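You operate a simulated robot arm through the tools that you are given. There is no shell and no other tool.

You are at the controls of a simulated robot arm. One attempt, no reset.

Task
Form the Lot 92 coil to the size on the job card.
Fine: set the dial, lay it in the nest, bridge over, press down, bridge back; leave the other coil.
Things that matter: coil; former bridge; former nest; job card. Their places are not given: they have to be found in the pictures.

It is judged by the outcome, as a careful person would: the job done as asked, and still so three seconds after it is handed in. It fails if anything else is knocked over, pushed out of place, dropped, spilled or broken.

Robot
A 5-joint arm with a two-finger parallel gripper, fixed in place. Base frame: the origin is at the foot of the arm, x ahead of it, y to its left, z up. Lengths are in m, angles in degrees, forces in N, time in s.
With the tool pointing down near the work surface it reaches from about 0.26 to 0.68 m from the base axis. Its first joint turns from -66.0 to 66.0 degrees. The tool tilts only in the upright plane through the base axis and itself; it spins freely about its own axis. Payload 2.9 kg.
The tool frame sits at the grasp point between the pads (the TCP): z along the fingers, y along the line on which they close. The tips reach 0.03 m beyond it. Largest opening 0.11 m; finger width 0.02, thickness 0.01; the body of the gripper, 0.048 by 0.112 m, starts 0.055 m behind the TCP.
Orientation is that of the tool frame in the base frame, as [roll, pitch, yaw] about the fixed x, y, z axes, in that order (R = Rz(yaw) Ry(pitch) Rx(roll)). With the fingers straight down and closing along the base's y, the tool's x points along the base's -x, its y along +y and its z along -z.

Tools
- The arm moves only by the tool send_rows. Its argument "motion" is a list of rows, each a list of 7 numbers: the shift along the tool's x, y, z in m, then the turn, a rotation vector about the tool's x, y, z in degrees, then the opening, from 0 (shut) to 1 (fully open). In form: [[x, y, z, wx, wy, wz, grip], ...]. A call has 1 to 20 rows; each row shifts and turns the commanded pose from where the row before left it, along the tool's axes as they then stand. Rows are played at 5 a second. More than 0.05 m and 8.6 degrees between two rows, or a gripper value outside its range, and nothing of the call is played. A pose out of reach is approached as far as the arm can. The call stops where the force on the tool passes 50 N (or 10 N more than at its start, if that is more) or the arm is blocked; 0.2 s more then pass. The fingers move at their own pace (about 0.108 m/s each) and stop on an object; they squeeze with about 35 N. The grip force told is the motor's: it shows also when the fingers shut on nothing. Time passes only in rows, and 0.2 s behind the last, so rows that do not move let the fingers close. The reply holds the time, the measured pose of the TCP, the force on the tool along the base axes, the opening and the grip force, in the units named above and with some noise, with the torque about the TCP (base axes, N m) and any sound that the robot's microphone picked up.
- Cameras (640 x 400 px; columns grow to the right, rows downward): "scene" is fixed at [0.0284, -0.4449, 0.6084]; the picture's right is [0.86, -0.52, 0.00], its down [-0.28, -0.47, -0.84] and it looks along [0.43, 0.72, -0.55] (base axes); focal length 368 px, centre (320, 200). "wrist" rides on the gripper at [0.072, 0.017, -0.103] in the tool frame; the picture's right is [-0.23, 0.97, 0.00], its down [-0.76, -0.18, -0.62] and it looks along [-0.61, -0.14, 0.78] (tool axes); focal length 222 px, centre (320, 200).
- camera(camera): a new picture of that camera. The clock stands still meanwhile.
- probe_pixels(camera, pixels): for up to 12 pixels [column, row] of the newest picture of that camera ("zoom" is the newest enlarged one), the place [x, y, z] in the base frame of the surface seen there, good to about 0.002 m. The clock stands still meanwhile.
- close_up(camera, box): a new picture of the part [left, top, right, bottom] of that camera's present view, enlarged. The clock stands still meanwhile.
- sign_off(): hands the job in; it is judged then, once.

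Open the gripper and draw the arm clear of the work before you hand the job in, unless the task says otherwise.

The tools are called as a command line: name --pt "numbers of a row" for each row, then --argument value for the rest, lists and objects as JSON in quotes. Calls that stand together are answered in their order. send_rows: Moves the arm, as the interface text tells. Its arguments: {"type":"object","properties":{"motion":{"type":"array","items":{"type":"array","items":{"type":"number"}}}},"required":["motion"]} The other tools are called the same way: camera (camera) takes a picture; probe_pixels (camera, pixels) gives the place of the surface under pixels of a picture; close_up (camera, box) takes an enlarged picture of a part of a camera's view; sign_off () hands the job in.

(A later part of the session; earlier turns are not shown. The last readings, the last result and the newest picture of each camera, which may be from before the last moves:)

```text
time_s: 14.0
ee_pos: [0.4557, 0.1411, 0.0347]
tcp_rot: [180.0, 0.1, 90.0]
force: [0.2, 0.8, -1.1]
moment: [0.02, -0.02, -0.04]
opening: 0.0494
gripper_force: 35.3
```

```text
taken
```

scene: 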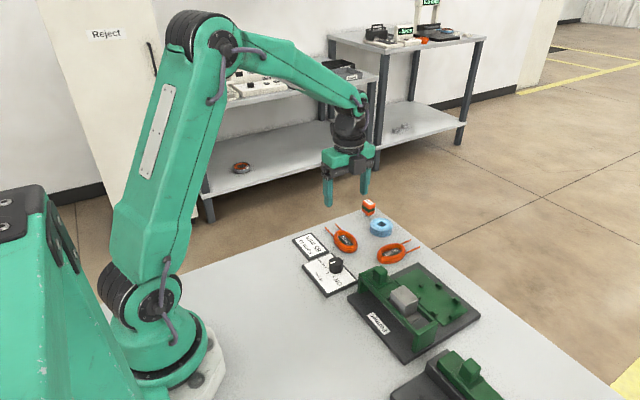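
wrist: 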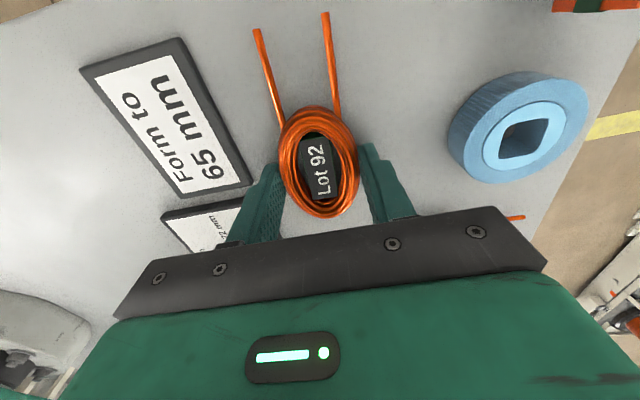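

Gripped at 49.4 mm with no side load. Lifting straight up.

send_rows --pt "0 0 -0.01 0 0 0 0.35" --pt "0 0 -0.02 0 0 0 0.35" --pt "0 0 -0.03 0 0 0 0.35" --pt "0 0 -0.03 0 0 0 0.35" --pt "0 0 -0.03 0 0 0 0.35" --pt "0 0 0 0 0 0 0.35"

camera --camera "wrist"

close_up --camera "scene" --box '[290, 150, 410, 280]'

```text
time_s: 15.4
ee_pos: [0.455, 0.1426, 0.1545]
tcp_rot: [179.9, 0.0, 90.0]
force: [-0.6, 0.4, -0.2]
moment: [0.02, 0.0, 0.02]
opening: 0.0384
gripper_force: 0.0
```

```text
taken
```

wrist: 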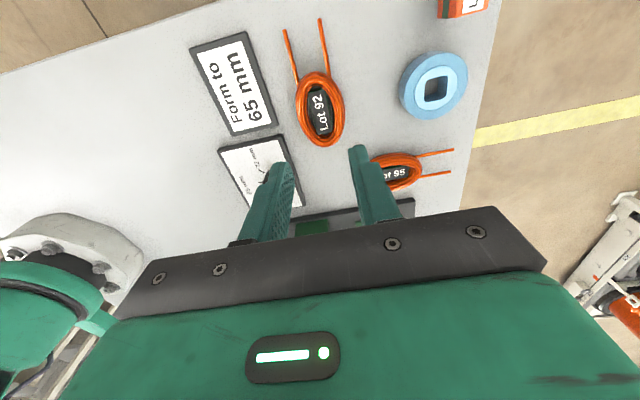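

```text
3.08 times, centred on (350, 215) of scene
```

zoom: 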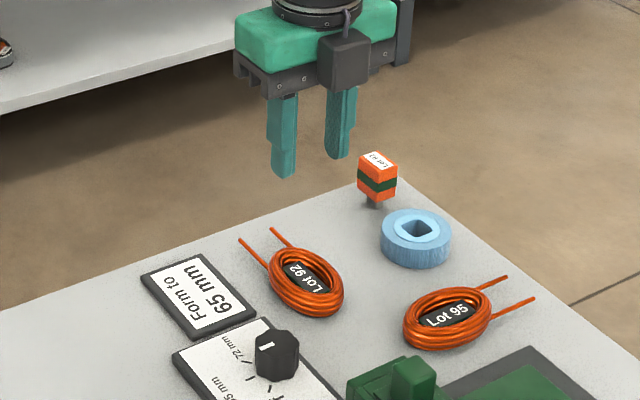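

The coil slipped out (opening fell to 38 mm) but still lies in place at (320,108). I'll re-measure it and retry with a deeper, better-centred grip and slower lift.

close_up --camera "wrist" --box '[280, 60, 360, 155]'

close_up --camera "scene" --box '[320, 218, 370, 260]'

```text
4.21 times, centred on (320, 108) of wrist
```

zoom: 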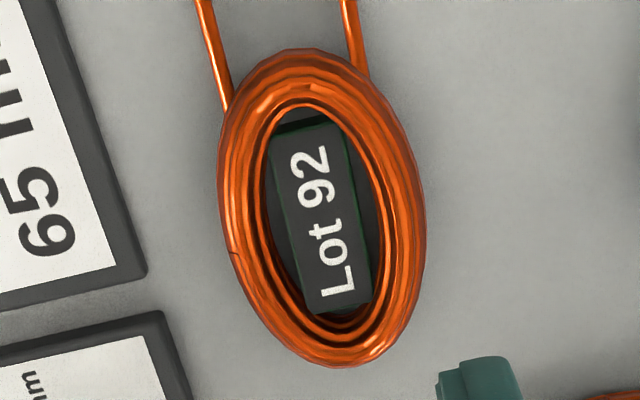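

```text
9.52 times, centred on (345, 239) of scene
```

zoom: 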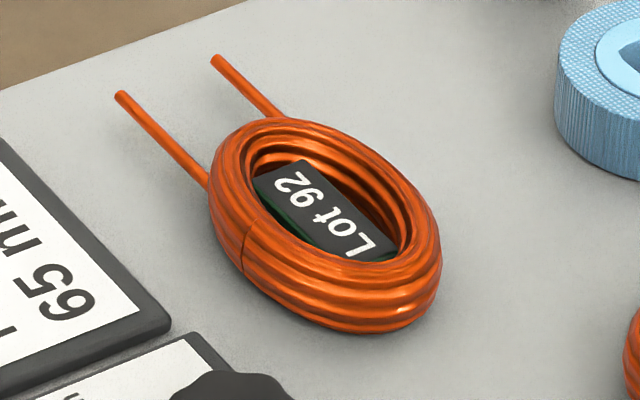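

Coil is essentially where it was. Descending again, deeper (tips ≈1.5 mm above the table) with a 2° spin to match its tilt.

send_rows --pt "0 0 0 0 0 2 0.6" --pt "0 0 0.03 0 0 0 0.6" --pt "0 0 0.03 0 0 0 0.6" --pt "0 0 0.03 0 0 0 0.6" --pt "0 0 0.02 0 0 0 0.6" --pt "0 0 0.008 0 0 0 0.6" --pt "0 0 0.005 0 0 0 0.6" --pt "0 0 0 0 0 0 0.6" --pt "0 0 0 0 0 0 0.2" --pt "0 0 0 0 0 0 0.2" --pt "0 0 0 0 0 0 0.2"

camera --camera "wrist"

close_up --camera "scene" --box '[310, 210, 380, 262]'

```text
time_s: 17.8
ee_pos: [0.4545, 0.1415, 0.0311]
tcp_rot: [180.0, -0.1, 88.1]
force: [-0.3, -0.1, 0.1]
moment: [0.03, 0.02, 0.0]
opening: 0.0493
gripper_force: 35.4
```

```text
taken
```

wrist: 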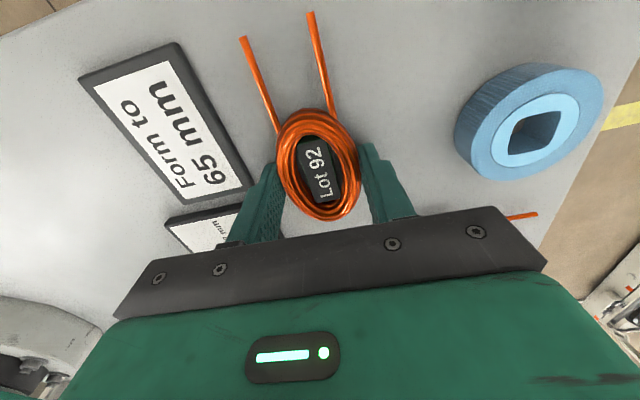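

```text
7.69 times, centred on (345, 236) of scene
```

zoom: 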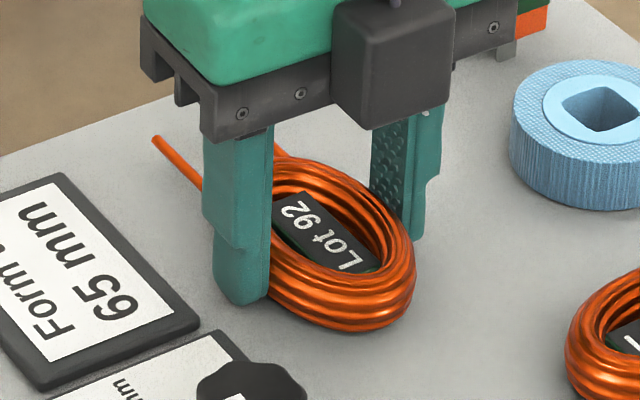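

Gripped again at 49.3 mm, tips lower this time. Lifting slowly by 2 cm and checking.

send_rows --pt "0 0 -0.003 0 0 0 0.2" --pt "0 0 -0.004 0 0 0 0.2" --pt "0 0 -0.004 0 0 0 0.2" --pt "0 0 -0.004 0 0 0 0.2" --pt "0 0 -0.005 0 0 0 0.2" --pt "0 0 0 0 0 0 0.2"

close_up --camera "scene" --box '[310, 205, 380, 257]'

```text
time_s: 19.2
ee_pos: [0.4568, 0.1432, 0.0519]
tcp_rot: [180.0, -0.1, 88.0]
force: [-0.2, -0.1, -0.5]
moment: [0.03, -0.04, -0.01]
opening: 0.0496
gripper_force: 35.3
```

```text
7.69 times, centred on (345, 231) of scene
```

zoom: 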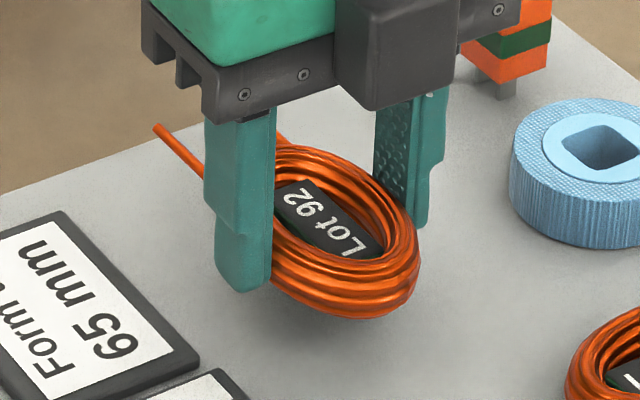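

The coil is off the table in the grip. Continuing the lift to about z=0.11.

send_rows --pt "0 0 -0.006 0 0 0 0.2" --pt "0 0 -0.01 0 0 0 0.2" --pt "0 0 -0.01 0 0 0 0.2" --pt "0 0 -0.01 0 0 0 0.2" --pt "0 0 -0.01 0 0 0 0.2" --pt "0 0 -0.008 0 0 0 0.2" --pt "0 0 -0.004 0 0 0 0.2" --pt "0 0 0 0 0 0 0.2"

camera --camera "wrist"

close_up --camera "scene" --box '[300, 170, 400, 250]'

```text
time_s: 21.0
ee_pos: [0.4565, 0.1429, 0.1105]
tcp_rot: [180.0, 0.0, 88.1]
force: [-0.4, -0.3, -2.0]
moment: [-0.03, 0.05, -0.01]
opening: 0.0494
gripper_force: 34.7
```

```text
taken
```

wrist: 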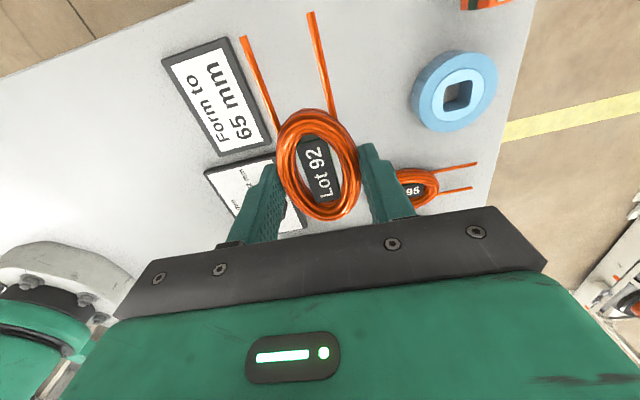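

```text
5.00 times, centred on (350, 210) of scene
```

zoom: 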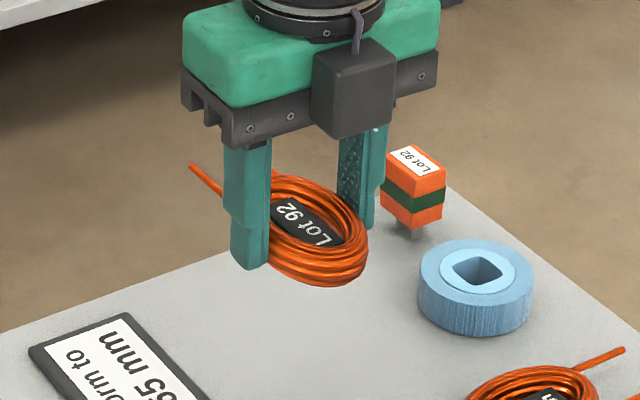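

Coil held. I'll measure its pose in the hand (centre, yaw, pitch) by probing.

close_up --camera "wrist" --box '[235, 5, 395, 225]'

probe_pixels --camera "wrist" --pixels '[[242, 42], [310, 17], [270, 120], [331, 103], [303, 113], [328, 216], [310, 112], [338, 214], [283, 160], [354, 160]]'

```text
1.82 times, centred on (315, 115) of wrist
```

zoom: 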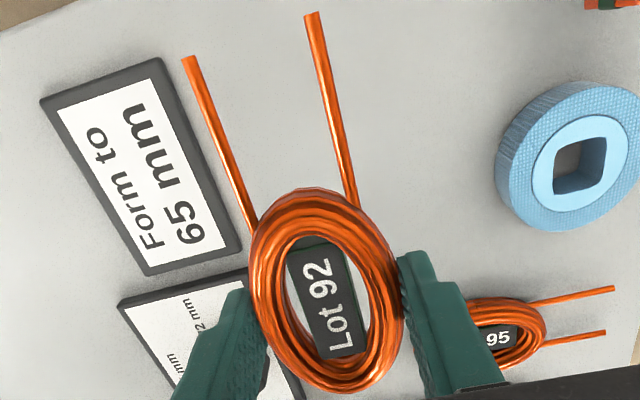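

```text
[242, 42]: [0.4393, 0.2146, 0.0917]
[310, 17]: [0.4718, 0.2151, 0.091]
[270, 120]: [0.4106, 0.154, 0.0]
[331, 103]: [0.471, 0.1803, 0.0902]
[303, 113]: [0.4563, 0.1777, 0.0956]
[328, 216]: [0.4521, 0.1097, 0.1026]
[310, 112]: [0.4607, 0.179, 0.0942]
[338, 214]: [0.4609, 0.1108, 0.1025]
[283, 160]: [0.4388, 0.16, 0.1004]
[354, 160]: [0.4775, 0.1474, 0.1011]
```

In hand, the coil is level and aligned with +y, its centre within ~1.5 mm of the TCP. Carrying it over the nest (target centre 0.505, −0.1215) at constant height.

send_rows --pt "-0.01 0.0024 0 0 0 0 0.2" --pt "-0.02 0.005 0 0 0 0 0.2" --pt "-0.03 0.007 0 0 0 0 0.2" --pt "-0.03 0.007 0 0 0 0 0.2" --pt "-0.03 0.007 0 0 0 0 0.2" --pt "-0.03 0.007 0 0 0 0 0.2" --pt "-0.03 0.007 0 0 0 0 0.2" --pt "-0.03 0.007 0 0 0 0 0.2" --pt "-0.03 0.0055 0 0 0 0 0.2" --pt "-0.014 0.0025 0 0 0 0 0.2" --pt "-0.0061 0.001 0 0 0 0 0.2" --pt "0 0 0 0 0 0 0.2"

camera --camera "wrist"

close_up --camera "scene" --box '[350, 220, 500, 340]'

```text
time_s: 23.6
ee_pos: [0.5047, -0.1209, 0.1091]
tcp_rot: [180.0, 0.0, 88.0]
force: [-0.2, 0.7, -1.6]
moment: [-0.01, 0.0, 0.04]
opening: 0.0492
gripper_force: 34.8
```

```text
taken
```

wrist: 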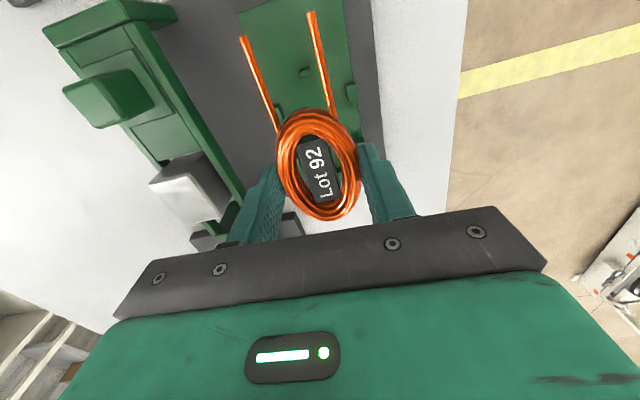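

```text
3.33 times, centred on (425, 280) of scene
```

zoom: 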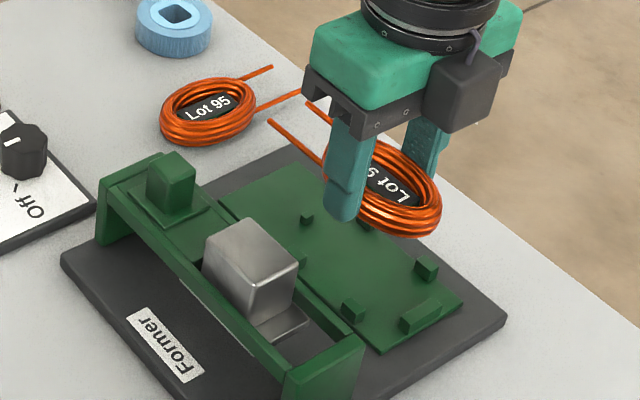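

Over the nest. Probing lead tips and visible pegs to verify alignment before lowering.

probe_pixels --camera "wrist" --pixels '[[242, 42], [310, 17], [331, 103], [275, 118], [306, 72], [352, 93], [303, 113], [328, 216], [283, 160], [354, 160]]'

```text
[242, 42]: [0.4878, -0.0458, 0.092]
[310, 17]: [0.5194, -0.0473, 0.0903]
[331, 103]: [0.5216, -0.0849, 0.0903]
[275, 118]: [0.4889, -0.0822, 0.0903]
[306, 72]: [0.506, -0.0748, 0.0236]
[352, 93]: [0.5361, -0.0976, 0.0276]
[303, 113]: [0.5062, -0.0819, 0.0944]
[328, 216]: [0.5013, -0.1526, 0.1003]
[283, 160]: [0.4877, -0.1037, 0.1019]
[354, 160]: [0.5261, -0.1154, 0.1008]
```

Coil centre ≈ (0.505,−0.121), matching the nest. Lowering 55 mm and checking.

send_rows --pt "0 0 0.01 0 0 0 0.2" --pt "0 0 0.015 0 0 0 0.2" --pt "0 0 0.012 0 0 0 0.2" --pt "0 0 0.008 0 0 0 0.2" --pt "0 0 0.006 0 0 0 0.2" --pt "0 0 0.004 0 0 0 0.2" --pt "0 0 0 0 0 0 0.2"

camera --camera "wrist"

close_up --camera "scene" --box '[370, 240, 490, 340]'

```text
time_s: 25.2
ee_pos: [0.504, -0.1196, 0.0546]
tcp_rot: [-179.9, -0.1, 88.0]
force: [0.5, 0.4, -1.0]
moment: [-0.02, -0.02, 0.0]
opening: 0.0493
gripper_force: 34.9
```

```text
taken
```

wrist: 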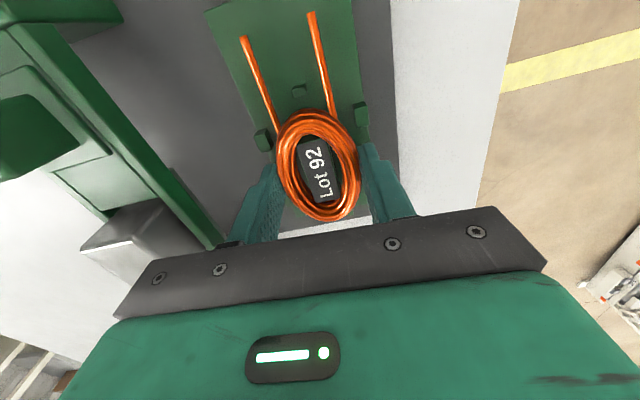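

```text
4.00 times, centred on (430, 290) of scene
```

zoom: 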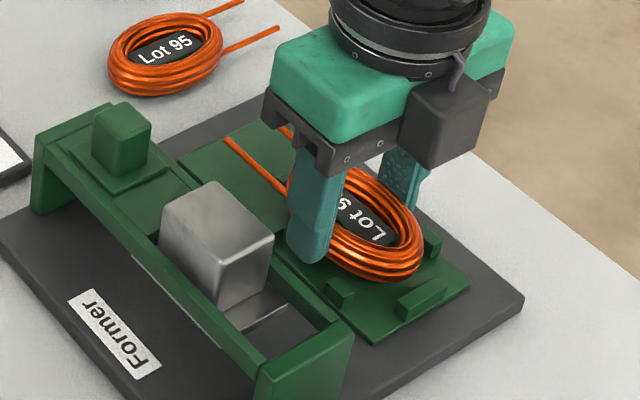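

Coil sits between the pegs with leads straddling the small peg. Lowering the last few mm.

send_rows --pt "0 0 0.0015 0 0 0 0.2" --pt "0 0 0.0015 0 0 0 0.2" --pt "0 0 0.001 0 0 0 0.2" --pt "0 0 0.001 0 0 0 0.2" --pt "0 0 0 0 0 0 0.2"

```text
time_s: 26.4
ee_pos: [0.5047, -0.1205, 0.0496]
tcp_rot: [180.0, 0.0, 88.0]
force: [-0.1, -0.4, -1.3]
moment: [-0.02, -0.02, -0.02]
opening: 0.0494
gripper_force: 34.8
```

No contact yet; another 1 mm, then release gently.

send_rows --pt "0 0 0.0008 0 0 0 0.2" --pt "0 0 0 0 0 0 0.2"

close_up --camera "scene" --box '[400, 260, 480, 330]'

```text
time_s: 27.0
ee_pos: [0.504, -0.1188, 0.0479]
tcp_rot: [-180.0, 0.0, 88.0]
force: [-0.7, -0.6, -1.1]
moment: [0.01, 0.01, 0.0]
opening: 0.0494
gripper_force: 35.1
```

```text
5.71 times, centred on (440, 295) of scene
```

zoom: 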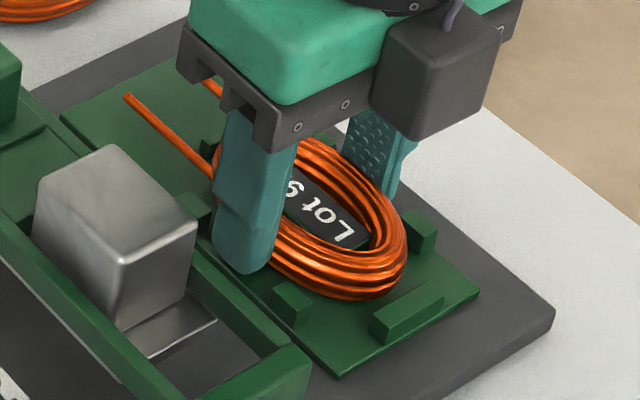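

The coil is practically on the plate. Opening to 66 mm to release.

send_rows --pt "0 0 0 0 0 0 0.48" --pt "0 0 0 0 0 0 0.55" --pt "0 0 0 0 0 0 0.62" --pt "0 0 0 0 0 0 0.62"

camera --camera "wrist"

close_up --camera "scene" --box '[400, 260, 480, 330]'

```text
time_s: 28.0
ee_pos: [0.5056, -0.1183, 0.0489]
tcp_rot: [-180.0, 0.1, 88.1]
force: [0.5, -0.3, -0.2]
moment: [0.01, 0.01, -0.01]
opening: 0.0683
gripper_force: 0.1
```

```text
taken
```

wrist: 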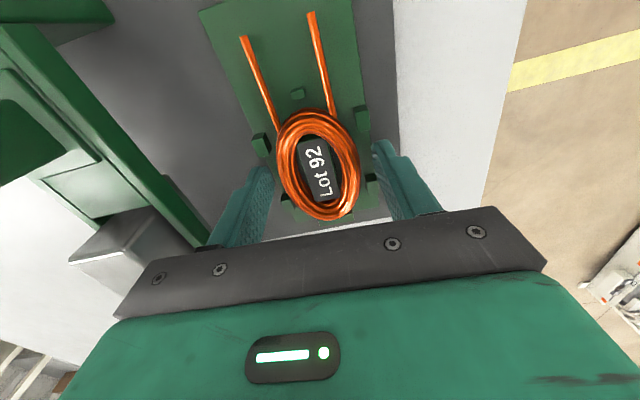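

```text
5.71 times, centred on (440, 295) of scene
```

zoom: 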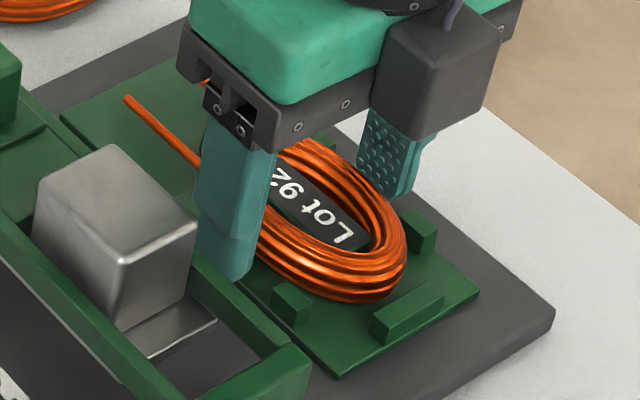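

Released; the coil stays between the pegs. Rising straight up.

send_rows --pt "0 0 -0.01 0 0 0 0.62" --pt "0 0 -0.03 0 0 0 0.62" --pt "0 0 -0.04 0 0 0 0.62" --pt "0 0 -0.04 0 0 0 0.62" --pt "0.02 0 -0.02 0 0 0 0.62" --pt "0 0 0 0 0 -2 0.62" --pt "0 0 0 0 0 0 0.62"

close_up --camera "wrist" --box '[140, 0, 390, 200]'

close_up --camera "scene" --box '[340, 250, 490, 360]'

```text
time_s: 29.6
ee_pos: [0.5068, -0.0993, 0.1865]
tcp_rot: [179.9, 0.1, 90.0]
force: [-0.2, -0.1, -0.3]
moment: [0.0, 0.03, 0.01]
opening: 0.0681
gripper_force: 0.0
```

```text
2.00 times, centred on (265, 100) of wrist
```

zoom: 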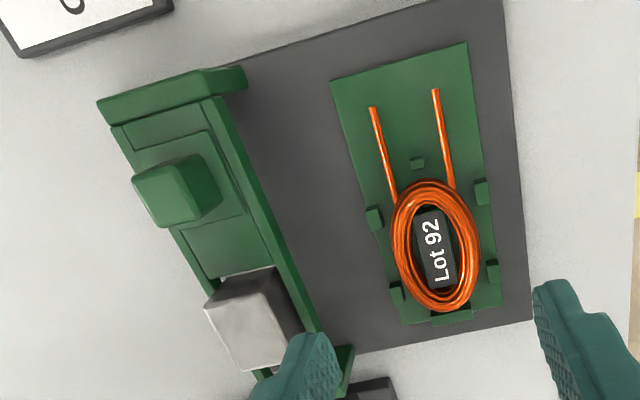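

```text
3.64 times, centred on (415, 305) of scene
```

zoom: 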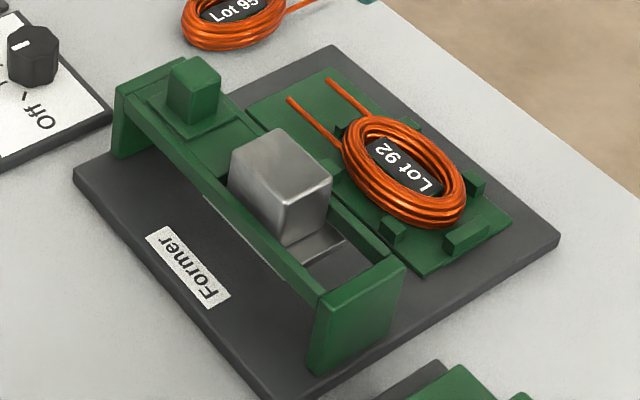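

Coil lies flat in the nest. Now probing its height/position and the bridge handle and ram in detail.

close_up --camera "wrist" --box '[140, 0, 390, 200]'

probe_pixels --camera "zoom" --pixels '[[374, 110], [435, 92], [395, 195], [450, 185], [420, 183], [448, 305], [398, 250], [478, 245], [175, 175], [140, 182], [185, 160], [200, 195]]'

probe_pixels --camera "zoom" --pixels '[[150, 200], [195, 180], [210, 195], [160, 220], [220, 205], [120, 110], [240, 85], [240, 180], [300, 320], [170, 145], [240, 310], [215, 255]]'

```text
2.00 times, centred on (265, 100) of wrist
```

zoom: 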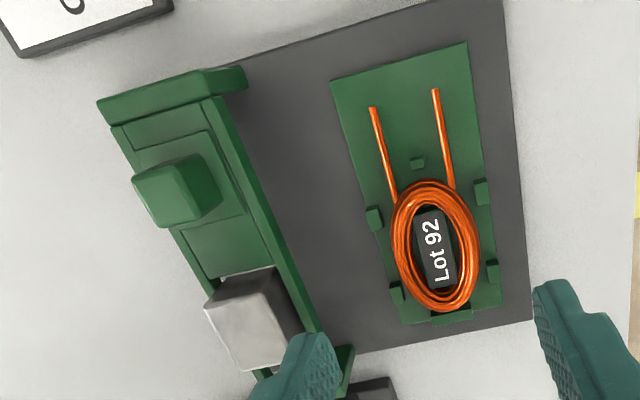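

```text
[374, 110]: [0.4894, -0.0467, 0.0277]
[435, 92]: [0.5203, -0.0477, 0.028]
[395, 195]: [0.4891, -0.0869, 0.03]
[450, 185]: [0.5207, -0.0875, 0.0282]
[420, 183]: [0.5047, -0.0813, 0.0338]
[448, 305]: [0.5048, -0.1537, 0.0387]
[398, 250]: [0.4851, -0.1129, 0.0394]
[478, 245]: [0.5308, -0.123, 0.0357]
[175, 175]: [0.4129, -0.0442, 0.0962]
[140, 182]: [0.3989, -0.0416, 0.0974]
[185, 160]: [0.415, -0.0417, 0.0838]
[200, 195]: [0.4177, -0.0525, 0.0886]
```

```text
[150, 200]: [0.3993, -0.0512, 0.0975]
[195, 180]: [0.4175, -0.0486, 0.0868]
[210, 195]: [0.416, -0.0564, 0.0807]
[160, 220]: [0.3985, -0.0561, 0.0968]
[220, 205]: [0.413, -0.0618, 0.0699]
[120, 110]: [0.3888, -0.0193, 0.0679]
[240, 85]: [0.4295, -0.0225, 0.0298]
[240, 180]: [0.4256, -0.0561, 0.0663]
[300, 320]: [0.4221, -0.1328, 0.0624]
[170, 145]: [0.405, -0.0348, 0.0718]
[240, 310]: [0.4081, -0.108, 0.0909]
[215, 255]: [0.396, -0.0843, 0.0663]
```

Coil is well seated (leads parallel to y, centre x 0.505). The bridge handle block is centred ≈(0.407,−0.0495), z 0.071–0.097; I'll move over it and descend with fingers straddling it along x.

send_rows --pt "0.0168 -0.0328 0 0 0 0 0.5" --pt "0.0168 -0.0328 0 0 0 0 0.5" --pt "0.0169 -0.0329 0.02 0 0 0 0.5" --pt "0 0 0.02 0 0 0 0.5" --pt "0 0 0 0 0 0 0.5"

camera --camera "wrist"

close_up --camera "scene" --box '[330, 200, 490, 340]'

```text
time_s: 30.8
ee_pos: [0.4065, -0.0494, 0.1478]
tcp_rot: [179.9, -0.1, 89.8]
force: [-0.6, 0.2, -0.5]
moment: [0.0, 0.01, 0.0]
opening: 0.0551
gripper_force: 0.0
```

```text
taken
```

wrist: 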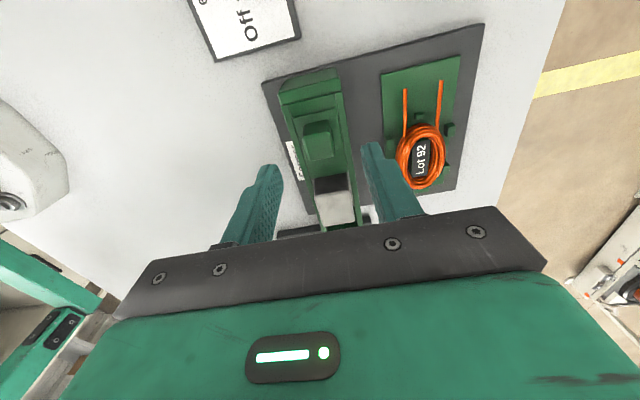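

```text
2.86 times, centred on (410, 270) of scene
```

zoom: 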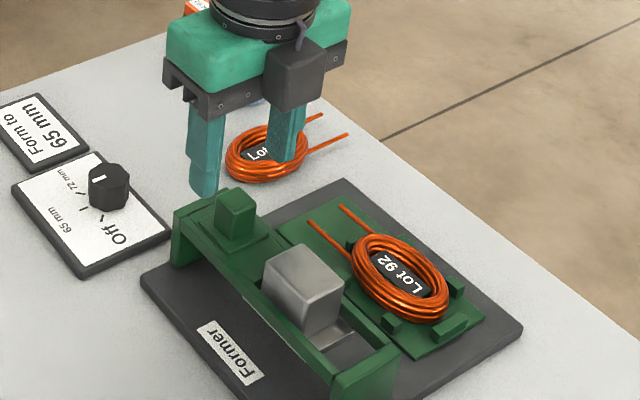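

Handle is centred under the gripper. Descending to TCP z≈0.105 and closing on it.

send_rows --pt "0 0 0.02 0 0 0 0.5" --pt "0 0 0.014 0 0 0 0.5" --pt "0 0 0.0095 0 0 0 0.5" --pt "0 0 0 0 0 0 0.5"

close_up --camera "scene" --box '[340, 210, 460, 310]'

camera --camera "wrist"

```text
time_s: 31.8
ee_pos: [0.4069, -0.0482, 0.1049]
tcp_rot: [-180.0, 0.0, 90.1]
force: [-0.3, -0.5, -0.3]
moment: [-0.02, -0.03, 0.0]
opening: 0.0549
gripper_force: 0.0
```

```text
4.00 times, centred on (400, 260) of scene
```

zoom: 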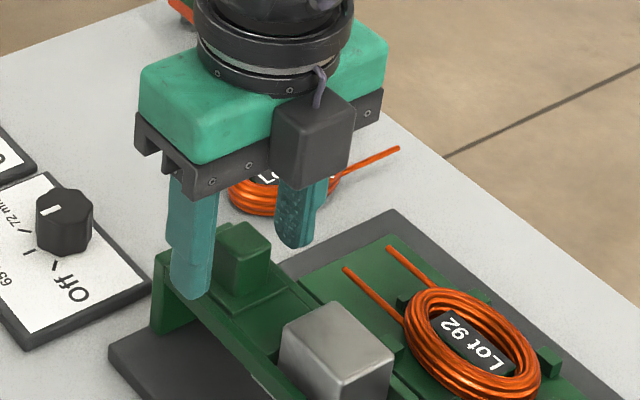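

```text
taken
```

wrist: 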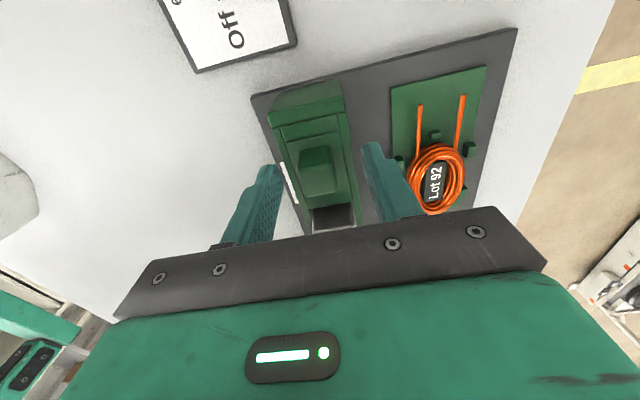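

Closing on the handle.

send_rows --pt "0 0 0 0 0 0 0.1" --pt "0 0 0 0 0 0 0.1" --pt "0 0 0 0 0 0 0.1"

close_up --camera "scene" --box '[340, 210, 460, 310]'

```text
time_s: 32.6
ee_pos: [0.4069, -0.0482, 0.1053]
tcp_rot: [-180.0, 0.1, 90.0]
force: [1.6, 1.5, -6.4]
moment: [-0.02, -0.15, -0.02]
opening: 0.0219
gripper_force: 44.9
```

```text
4.00 times, centred on (400, 260) of scene
```

zoom: 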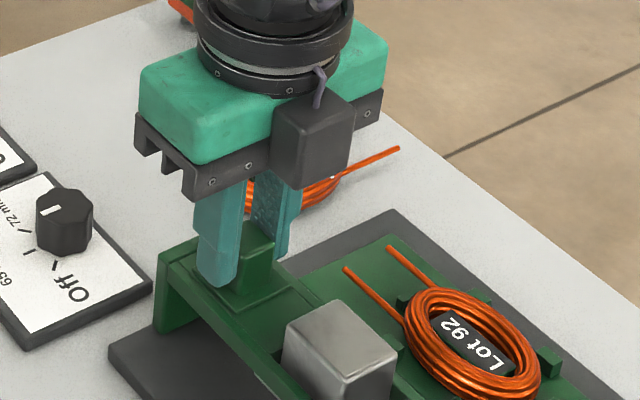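

Handle gripped (22 mm). Sliding the bridge toward +x gently, watching force.

send_rows --pt "0 0.005 0 0 0 0 0.1" --pt "0 0.01 0 0 0 0 0.1" --pt "0 0.01 0 0 0 0 0.1" --pt "0 0 0 0 0 0 0.1"

close_up --camera "scene" --box '[340, 210, 490, 350]'

```text
time_s: 33.6
ee_pos: [0.4319, -0.0482, 0.1031]
tcp_rot: [-179.9, 0.0, 89.9]
force: [-1.2, 7.4, -21.1]
moment: [0.0, -0.41, -0.1]
opening: 0.0218
gripper_force: 45.0
```

```text
2.86 times, centred on (415, 280) of scene
```

zoom: 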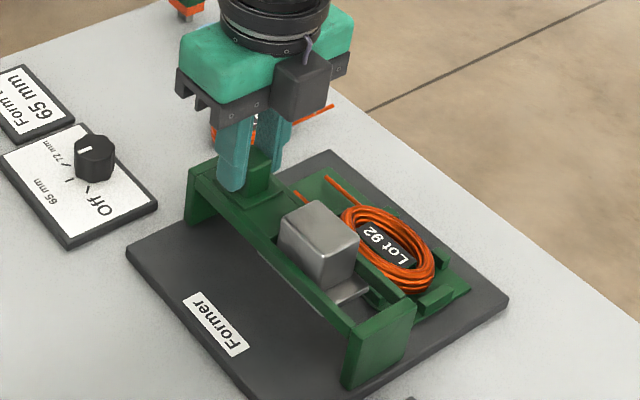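

The bridge slides. There's −21 N in z, so I'll lower 1 mm to relieve, and continue sliding.

send_rows --pt "0 0 0.0012 0 0 0 0.1" --pt "0 0.01 0 0 0 0 0.1" --pt "0 0.01 0 0 0 0 0.1" --pt "0 0.01 0 0 0 0 0.1" --pt "0 0 0 0 0 0 0.1"

close_up --camera "scene" --box '[340, 210, 490, 350]'

```text
time_s: 34.8
ee_pos: [0.4634, -0.0494, 0.1041]
tcp_rot: [179.8, 0.0, 90.0]
force: [-0.9, 9.3, 8.2]
moment: [0.16, 0.42, 0.22]
opening: 0.0217
gripper_force: 45.1
```

```text
2.86 times, centred on (415, 280) of scene
```

zoom: 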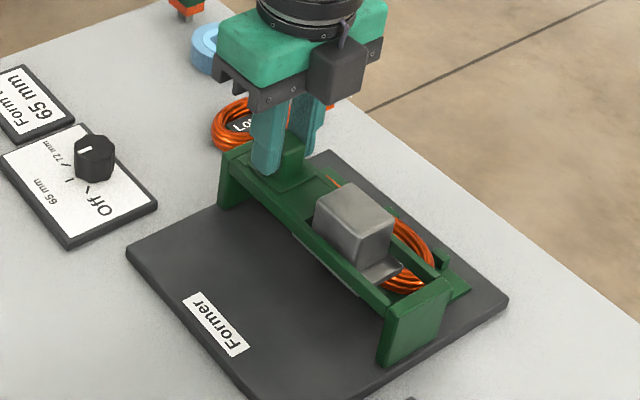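

Bridge passes over the coil with no lateral load. Continuing.

send_rows --pt "0 0.01 0 0 0 0 0.1" --pt "0 0.01 0 0 0 0 0.1" --pt "0 0.01 0 0 0 0 0.1" --pt "0 0.005 0 0 0 0 0.1" --pt "0 0 0 0 0 0 0.1"

close_up --camera "scene" --box '[340, 210, 490, 350]'

camera --camera "wrist"

```text
time_s: 36.0
ee_pos: [0.4979, -0.0491, 0.1055]
tcp_rot: [179.8, 0.0, 89.9]
force: [0.7, 2.7, 28.2]
moment: [0.12, 0.53, 0.0]
opening: 0.0217
gripper_force: 44.9
```

```text
2.86 times, centred on (415, 280) of scene
```

zoom: 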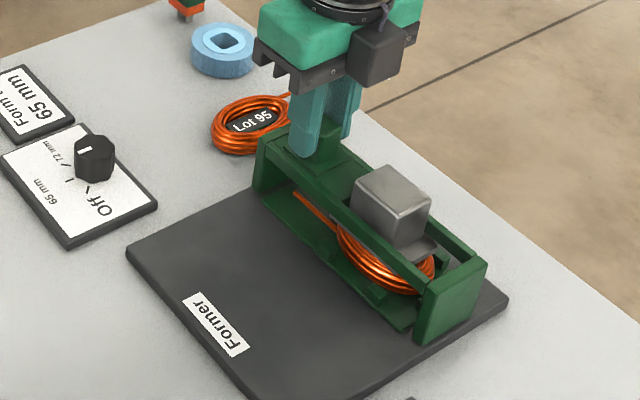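

```text
taken
```

wrist: 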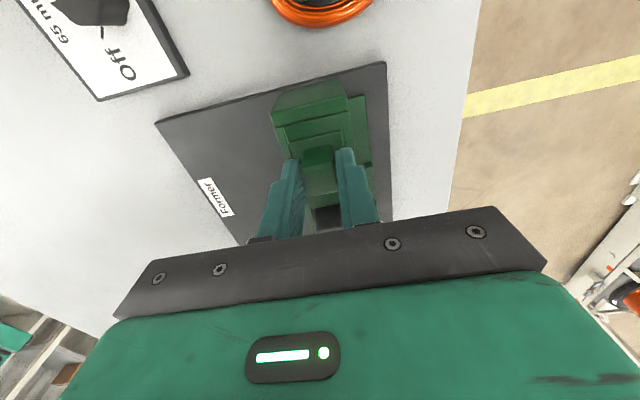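

+28 N in z now, so I'll raise 1.5 mm, then creep the remaining ~7 mm while feeling for a stop.

send_rows --pt "0 0 -0.0015 0 0 0 0.1" --pt "0 0.003 0 0 0 0 0.1" --pt "0 0.002 0 0 0 0 0.1" --pt "0 0.0015 0 0 0 0 0.1" --pt "0 0 0 0 0 0 0.1"

close_up --camera "scene" --box '[380, 230, 490, 340]'

```text
time_s: 37.2
ee_pos: [0.5026, -0.0496, 0.1051]
tcp_rot: [-179.9, 0.0, 90.0]
force: [-0.4, 0.7, 6.6]
moment: [0.0, -0.13, -0.01]
opening: 0.0219
gripper_force: 45.5
```

```text
3.64 times, centred on (435, 285) of scene
```

zoom: 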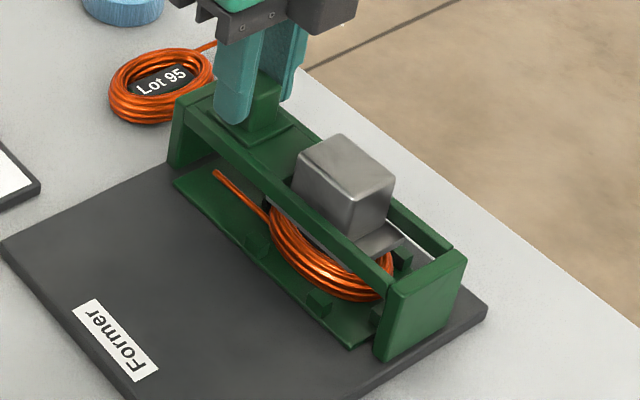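

No stop felt yet at x≈0.5035. Creeping another 3 mm.

send_rows --pt "0 0.0015 0 0 0 0 0.1" --pt "0 0.0015 0 0 0 0 0.1" --pt "0 0 0 0 0 0 0.1"

```text
time_s: 38.0
ee_pos: [0.5049, -0.0487, 0.1046]
tcp_rot: [-179.7, 0.1, 90.0]
force: [-19.2, -0.2, 13.4]
moment: [-0.05, -0.2, 0.08]
opening: 0.0216
gripper_force: 45.3
```

A −19 N reaction in x shows the end stop at x≈0.505, right over the nest. Releasing the handle and rising to view the ram.

send_rows --pt "0 -0.001 0 0 0 0 0.1" --pt "0 0 0 0 0 0 0.35" --pt "0 0 0 0 0 0 0.45" --pt "0 0 -0.02 0 0 0 0.45" --pt "0 0 -0.04 0 0 0 0.45" --pt "0 0 -0.03 0 0 0 0.45" --pt "-0.02 0 0 0 0 0 0.45" --pt "0 0 0 0 0 0 0.45"

camera --camera "wrist"

close_up --camera "scene" --box '[380, 230, 490, 340]'

```text
time_s: 39.8
ee_pos: [0.5066, -0.0691, 0.1978]
tcp_rot: [-179.9, 0.0, 90.0]
force: [0.0, -0.9, 0.6]
moment: [0.01, -0.03, -0.07]
opening: 0.0495
gripper_force: 0.0
```

```text
taken
```

wrist: 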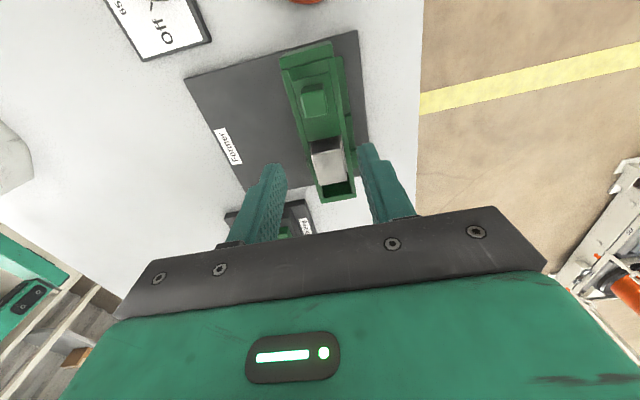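

```text
3.64 times, centred on (435, 285) of scene
```

zoom: 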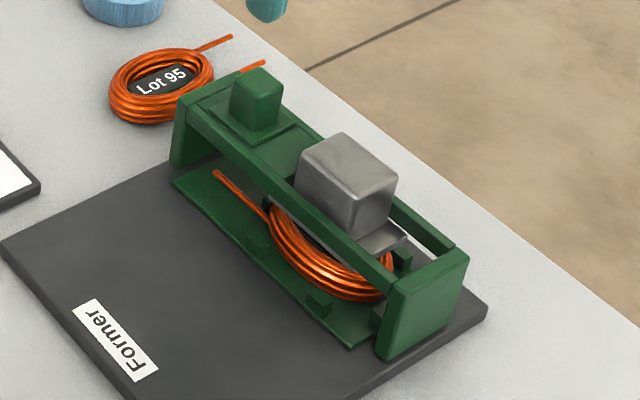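

Bridge is over the nest. Probing the silver ram's top and lower parts.

probe_pixels --camera "zoom" --pixels '[[347, 165], [310, 160], [345, 140], [388, 180], [350, 200], [265, 85], [370, 220], [385, 240], [320, 190], [430, 285], [190, 110], [350, 290]]'

close_up --camera "wrist" --box '[260, 30, 380, 210]'

```text
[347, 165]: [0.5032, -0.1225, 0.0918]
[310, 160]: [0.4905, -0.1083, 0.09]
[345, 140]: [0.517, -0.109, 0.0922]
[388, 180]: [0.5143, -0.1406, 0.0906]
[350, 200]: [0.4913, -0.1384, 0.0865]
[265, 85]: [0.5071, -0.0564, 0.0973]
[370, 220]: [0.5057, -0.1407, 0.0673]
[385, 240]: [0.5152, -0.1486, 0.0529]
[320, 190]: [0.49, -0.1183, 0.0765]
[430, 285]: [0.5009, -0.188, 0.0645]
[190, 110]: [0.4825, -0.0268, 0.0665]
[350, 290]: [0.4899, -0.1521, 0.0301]
```

```text
2.22 times, centred on (320, 120) of wrist
```

zoom: 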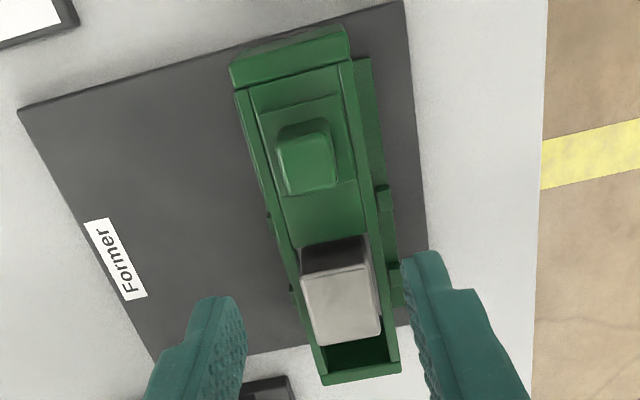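

Ram top is centred ≈(0.504,−0.124) at z 0.0915. Moving above it with fingers shut, to just above contact.

send_rows --pt "-0.02 -0.0005 0 0 0 0 0" --pt "-0.02 -0.0005 0 0 0 0 0" --pt "-0.0145 -0.0005 0 0 0 0 0" --pt "0 0 0.03 0 0 0 0" --pt "0 0 0.025 0 0 0 0" --pt "0 0 0.012 0 0 0 0" --pt "0 0 0 0 0 0 0"

close_up --camera "scene" --box '[380, 220, 490, 340]'

camera --camera "wrist"

```text
time_s: 41.4
ee_pos: [0.5039, -0.1243, 0.1292]
tcp_rot: [180.0, 0.1, 90.0]
force: [0.2, 0.4, 0.1]
moment: [-0.01, 0.02, -0.04]
opening: 0.0
gripper_force: 35.7
```

```text
3.33 times, centred on (435, 280) of scene
```

zoom: 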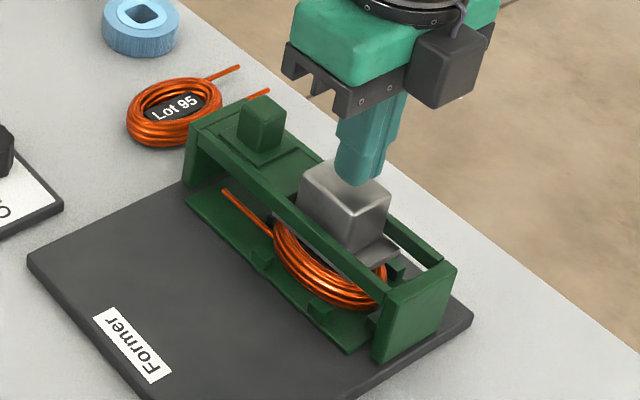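

```text
taken
```

wrist: 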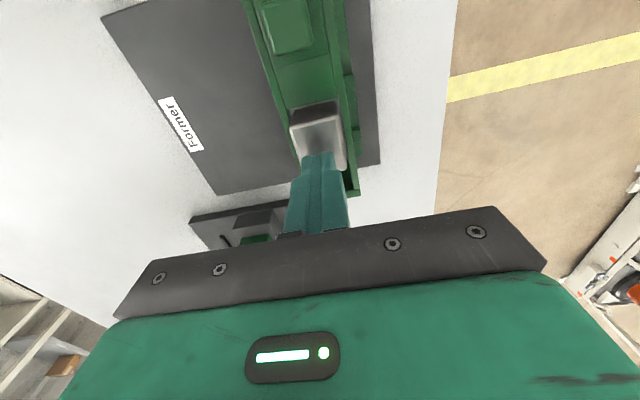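

Fingers are centred over the ram, about 7 mm above. Pressing down in small steps.

send_rows --pt "0 0 0.004 0 0 0 0" --pt "0 0 0.003 0 0 0 0" --pt "0 0 0.003 0 0 0 0" --pt "0 0 0.003 0 0 0 0" --pt "0 0 0.002 0 0 0 0" --pt "0 0 0 0 0 0 0"

close_up --camera "scene" --box '[380, 220, 490, 340]'

```text
time_s: 42.8
ee_pos: [0.5046, -0.1241, 0.1136]
tcp_rot: [180.0, 0.0, 89.9]
force: [0.6, -1.4, 0.9]
moment: [-0.05, 0.0, 0.06]
opening: 0.0
gripper_force: 35.0
```

```text
3.33 times, centred on (435, 280) of scene
```

zoom: 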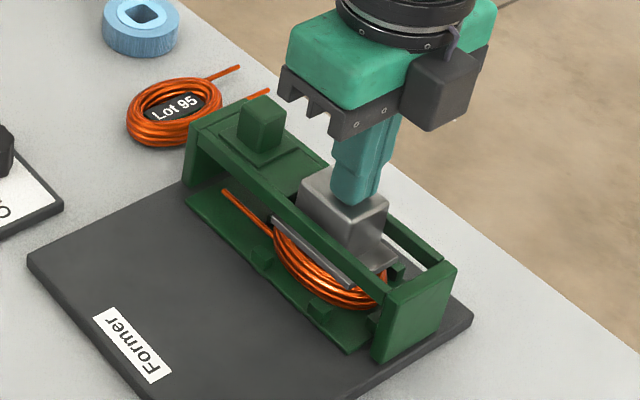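

The ram is moving down freely; the platen is just reaching the coil. Pressing further.

send_rows --pt "0 0 0.002 0 0 0 0" --pt "0 0 0.002 0 0 0 0" --pt "0 0 0.002 0 0 0 0" --pt "0 0 0 0 0 0 0"

close_up --camera "scene" --box '[380, 220, 490, 340]'

```text
time_s: 43.8
ee_pos: [0.5038, -0.1239, 0.1063]
tcp_rot: [-180.0, 0.0, 90.1]
force: [0.9, -1.7, 2.5]
moment: [-0.03, -0.05, 0.02]
opening: 0.0
gripper_force: 35.1
```

```text
3.33 times, centred on (435, 280) of scene
```

zoom: 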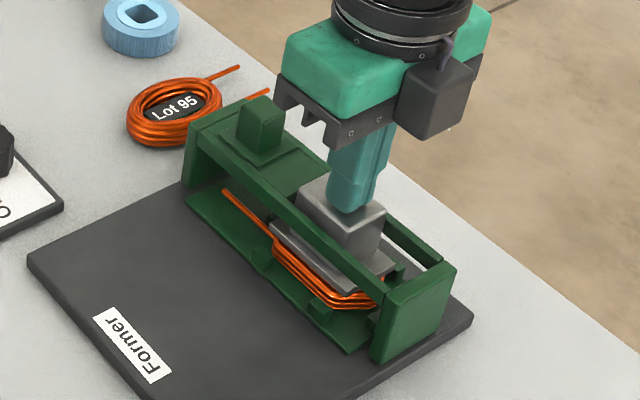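

The coil is being formed; force still low. Continuing until firm resistance.

send_rows --pt "0 0 0.002 0 0 0 0" --pt "0 0 0.002 0 0 0 0" --pt "0 0 0.002 0 0 0 0" --pt "0 0 0 0 0 0 0"

close_up --camera "scene" --box '[380, 220, 490, 340]'

```text
time_s: 44.6
ee_pos: [0.5047, -0.1241, 0.1073]
tcp_rot: [179.9, 0.0, 90.0]
force: [-4.8, 0.6, 8.0]
moment: [-0.01, 0.14, -0.03]
opening: 0.0002
gripper_force: 34.6
stopped in row 3: the force on the tool passed its limit at 55 N (the readings are from after the stop); the commanded pose is now the measured one
```

```text
3.33 times, centred on (435, 280) of scene
```

zoom: 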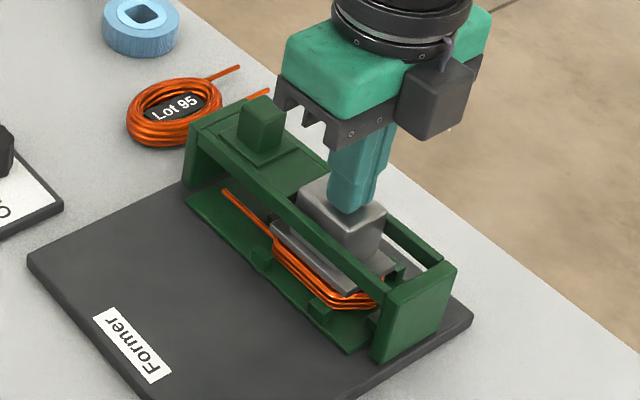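

Hard stop reached (55 N). I'll re-apply a moderate press and hold for a second so the forming is complete.

send_rows --pt "0 0 0.001 0 0 0 0" --pt "0 0 0.001 0 0 0 0" --pt "0 0 0 0 0 0 0" --pt "0 0 0 0 0 0 0" --pt "0 0 0 0 0 0 0" --pt "0 0 0 0 0 0 0"

```text
time_s: 46.0
ee_pos: [0.5037, -0.124, 0.1064]
tcp_rot: [179.7, 0.1, 90.1]
force: [-9.9, 13.1, 40.5]
moment: [0.44, 0.35, 0.05]
opening: 0.0002
gripper_force: 34.9
```

Held at ~40 N against the stop. Now rising and seeing whether the ram returns by itself.

send_rows --pt "0 0 -0.003 0 0 0 0" --pt "0 0 -0.01 0 0 0 0" --pt "0 0 -0.03 0 0 0 0" --pt "0 0 -0.03 0 0 0 0" --pt "0 0 -0.02 0 0 0 0" --pt "0 0 0 0 0 0 0"

close_up --camera "scene" --box '[380, 220, 490, 340]'

camera --camera "wrist"

```text
time_s: 47.4
ee_pos: [0.5055, -0.1244, 0.1968]
tcp_rot: [179.9, 0.0, 90.0]
force: [-0.7, -0.2, -0.1]
moment: [-0.02, -0.02, 0.0]
opening: 0.0
gripper_force: 35.0
```

```text
3.33 times, centred on (435, 280) of scene
```

zoom: 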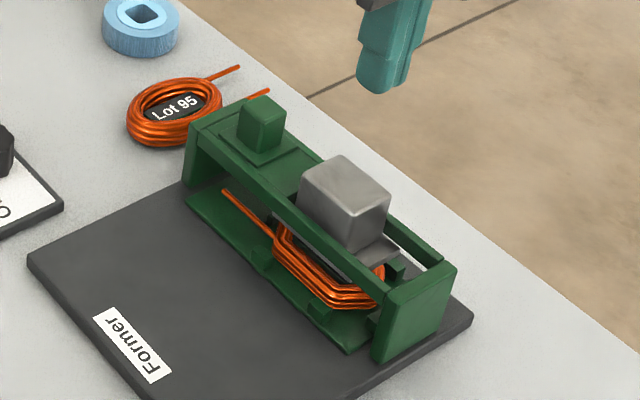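

```text
taken
```

wrist: 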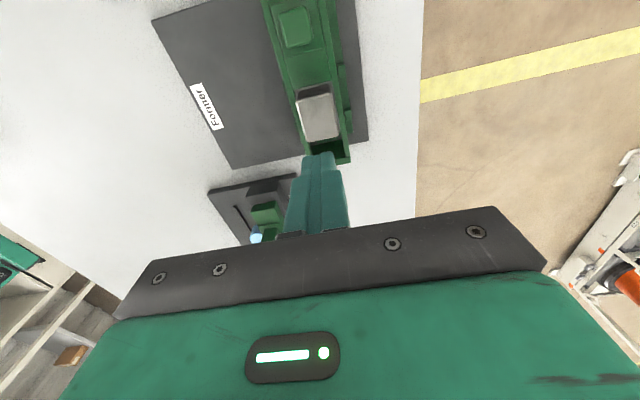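

The ram sprang back up and the coil is now formed to the rectangular shape. Moving back over the handle (0.505,−0.0495) to bring the bridge back.

send_rows --pt "0.025 0 0 0 0 0 0.5" --pt "0.025 0.0005 0 0 0 0 0.5" --pt "0.0245 0.0005 0 0 0 0 0.5" --pt "0 0 0.03 0 0 0 0.5" --pt "0 0 0.02 0 0 0 0.5" --pt "0 0 0 0 0 0 0.5"

camera --camera "wrist"

close_up --camera "scene" --box '[370, 200, 490, 340]'

```text
time_s: 48.8
ee_pos: [0.5043, -0.0499, 0.1483]
tcp_rot: [179.9, 0.0, 90.0]
force: [0.9, 0.5, -0.5]
moment: [-0.03, 0.0, 0.03]
opening: 0.0548
gripper_force: 0.0
```

```text
taken
```

wrist: 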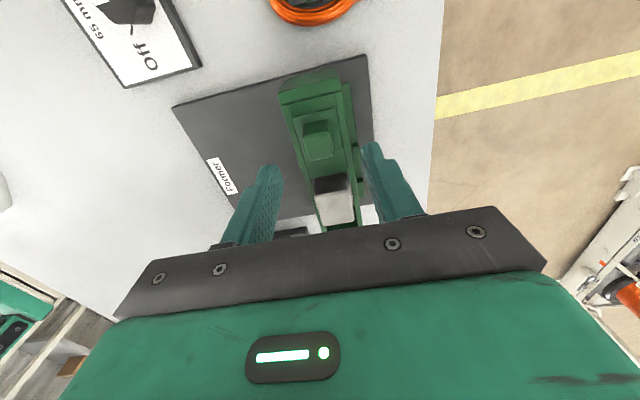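

```text
2.86 times, centred on (430, 270) of scene
```

zoom: 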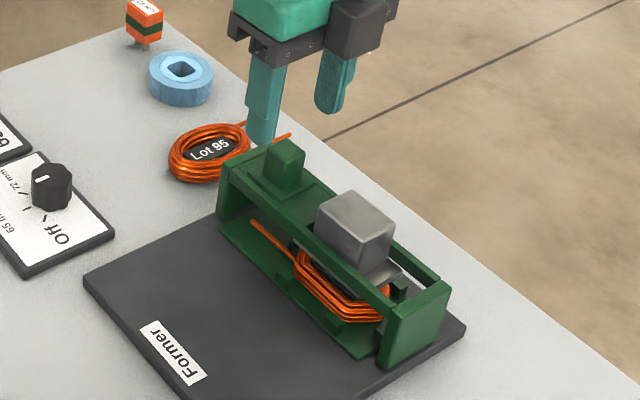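

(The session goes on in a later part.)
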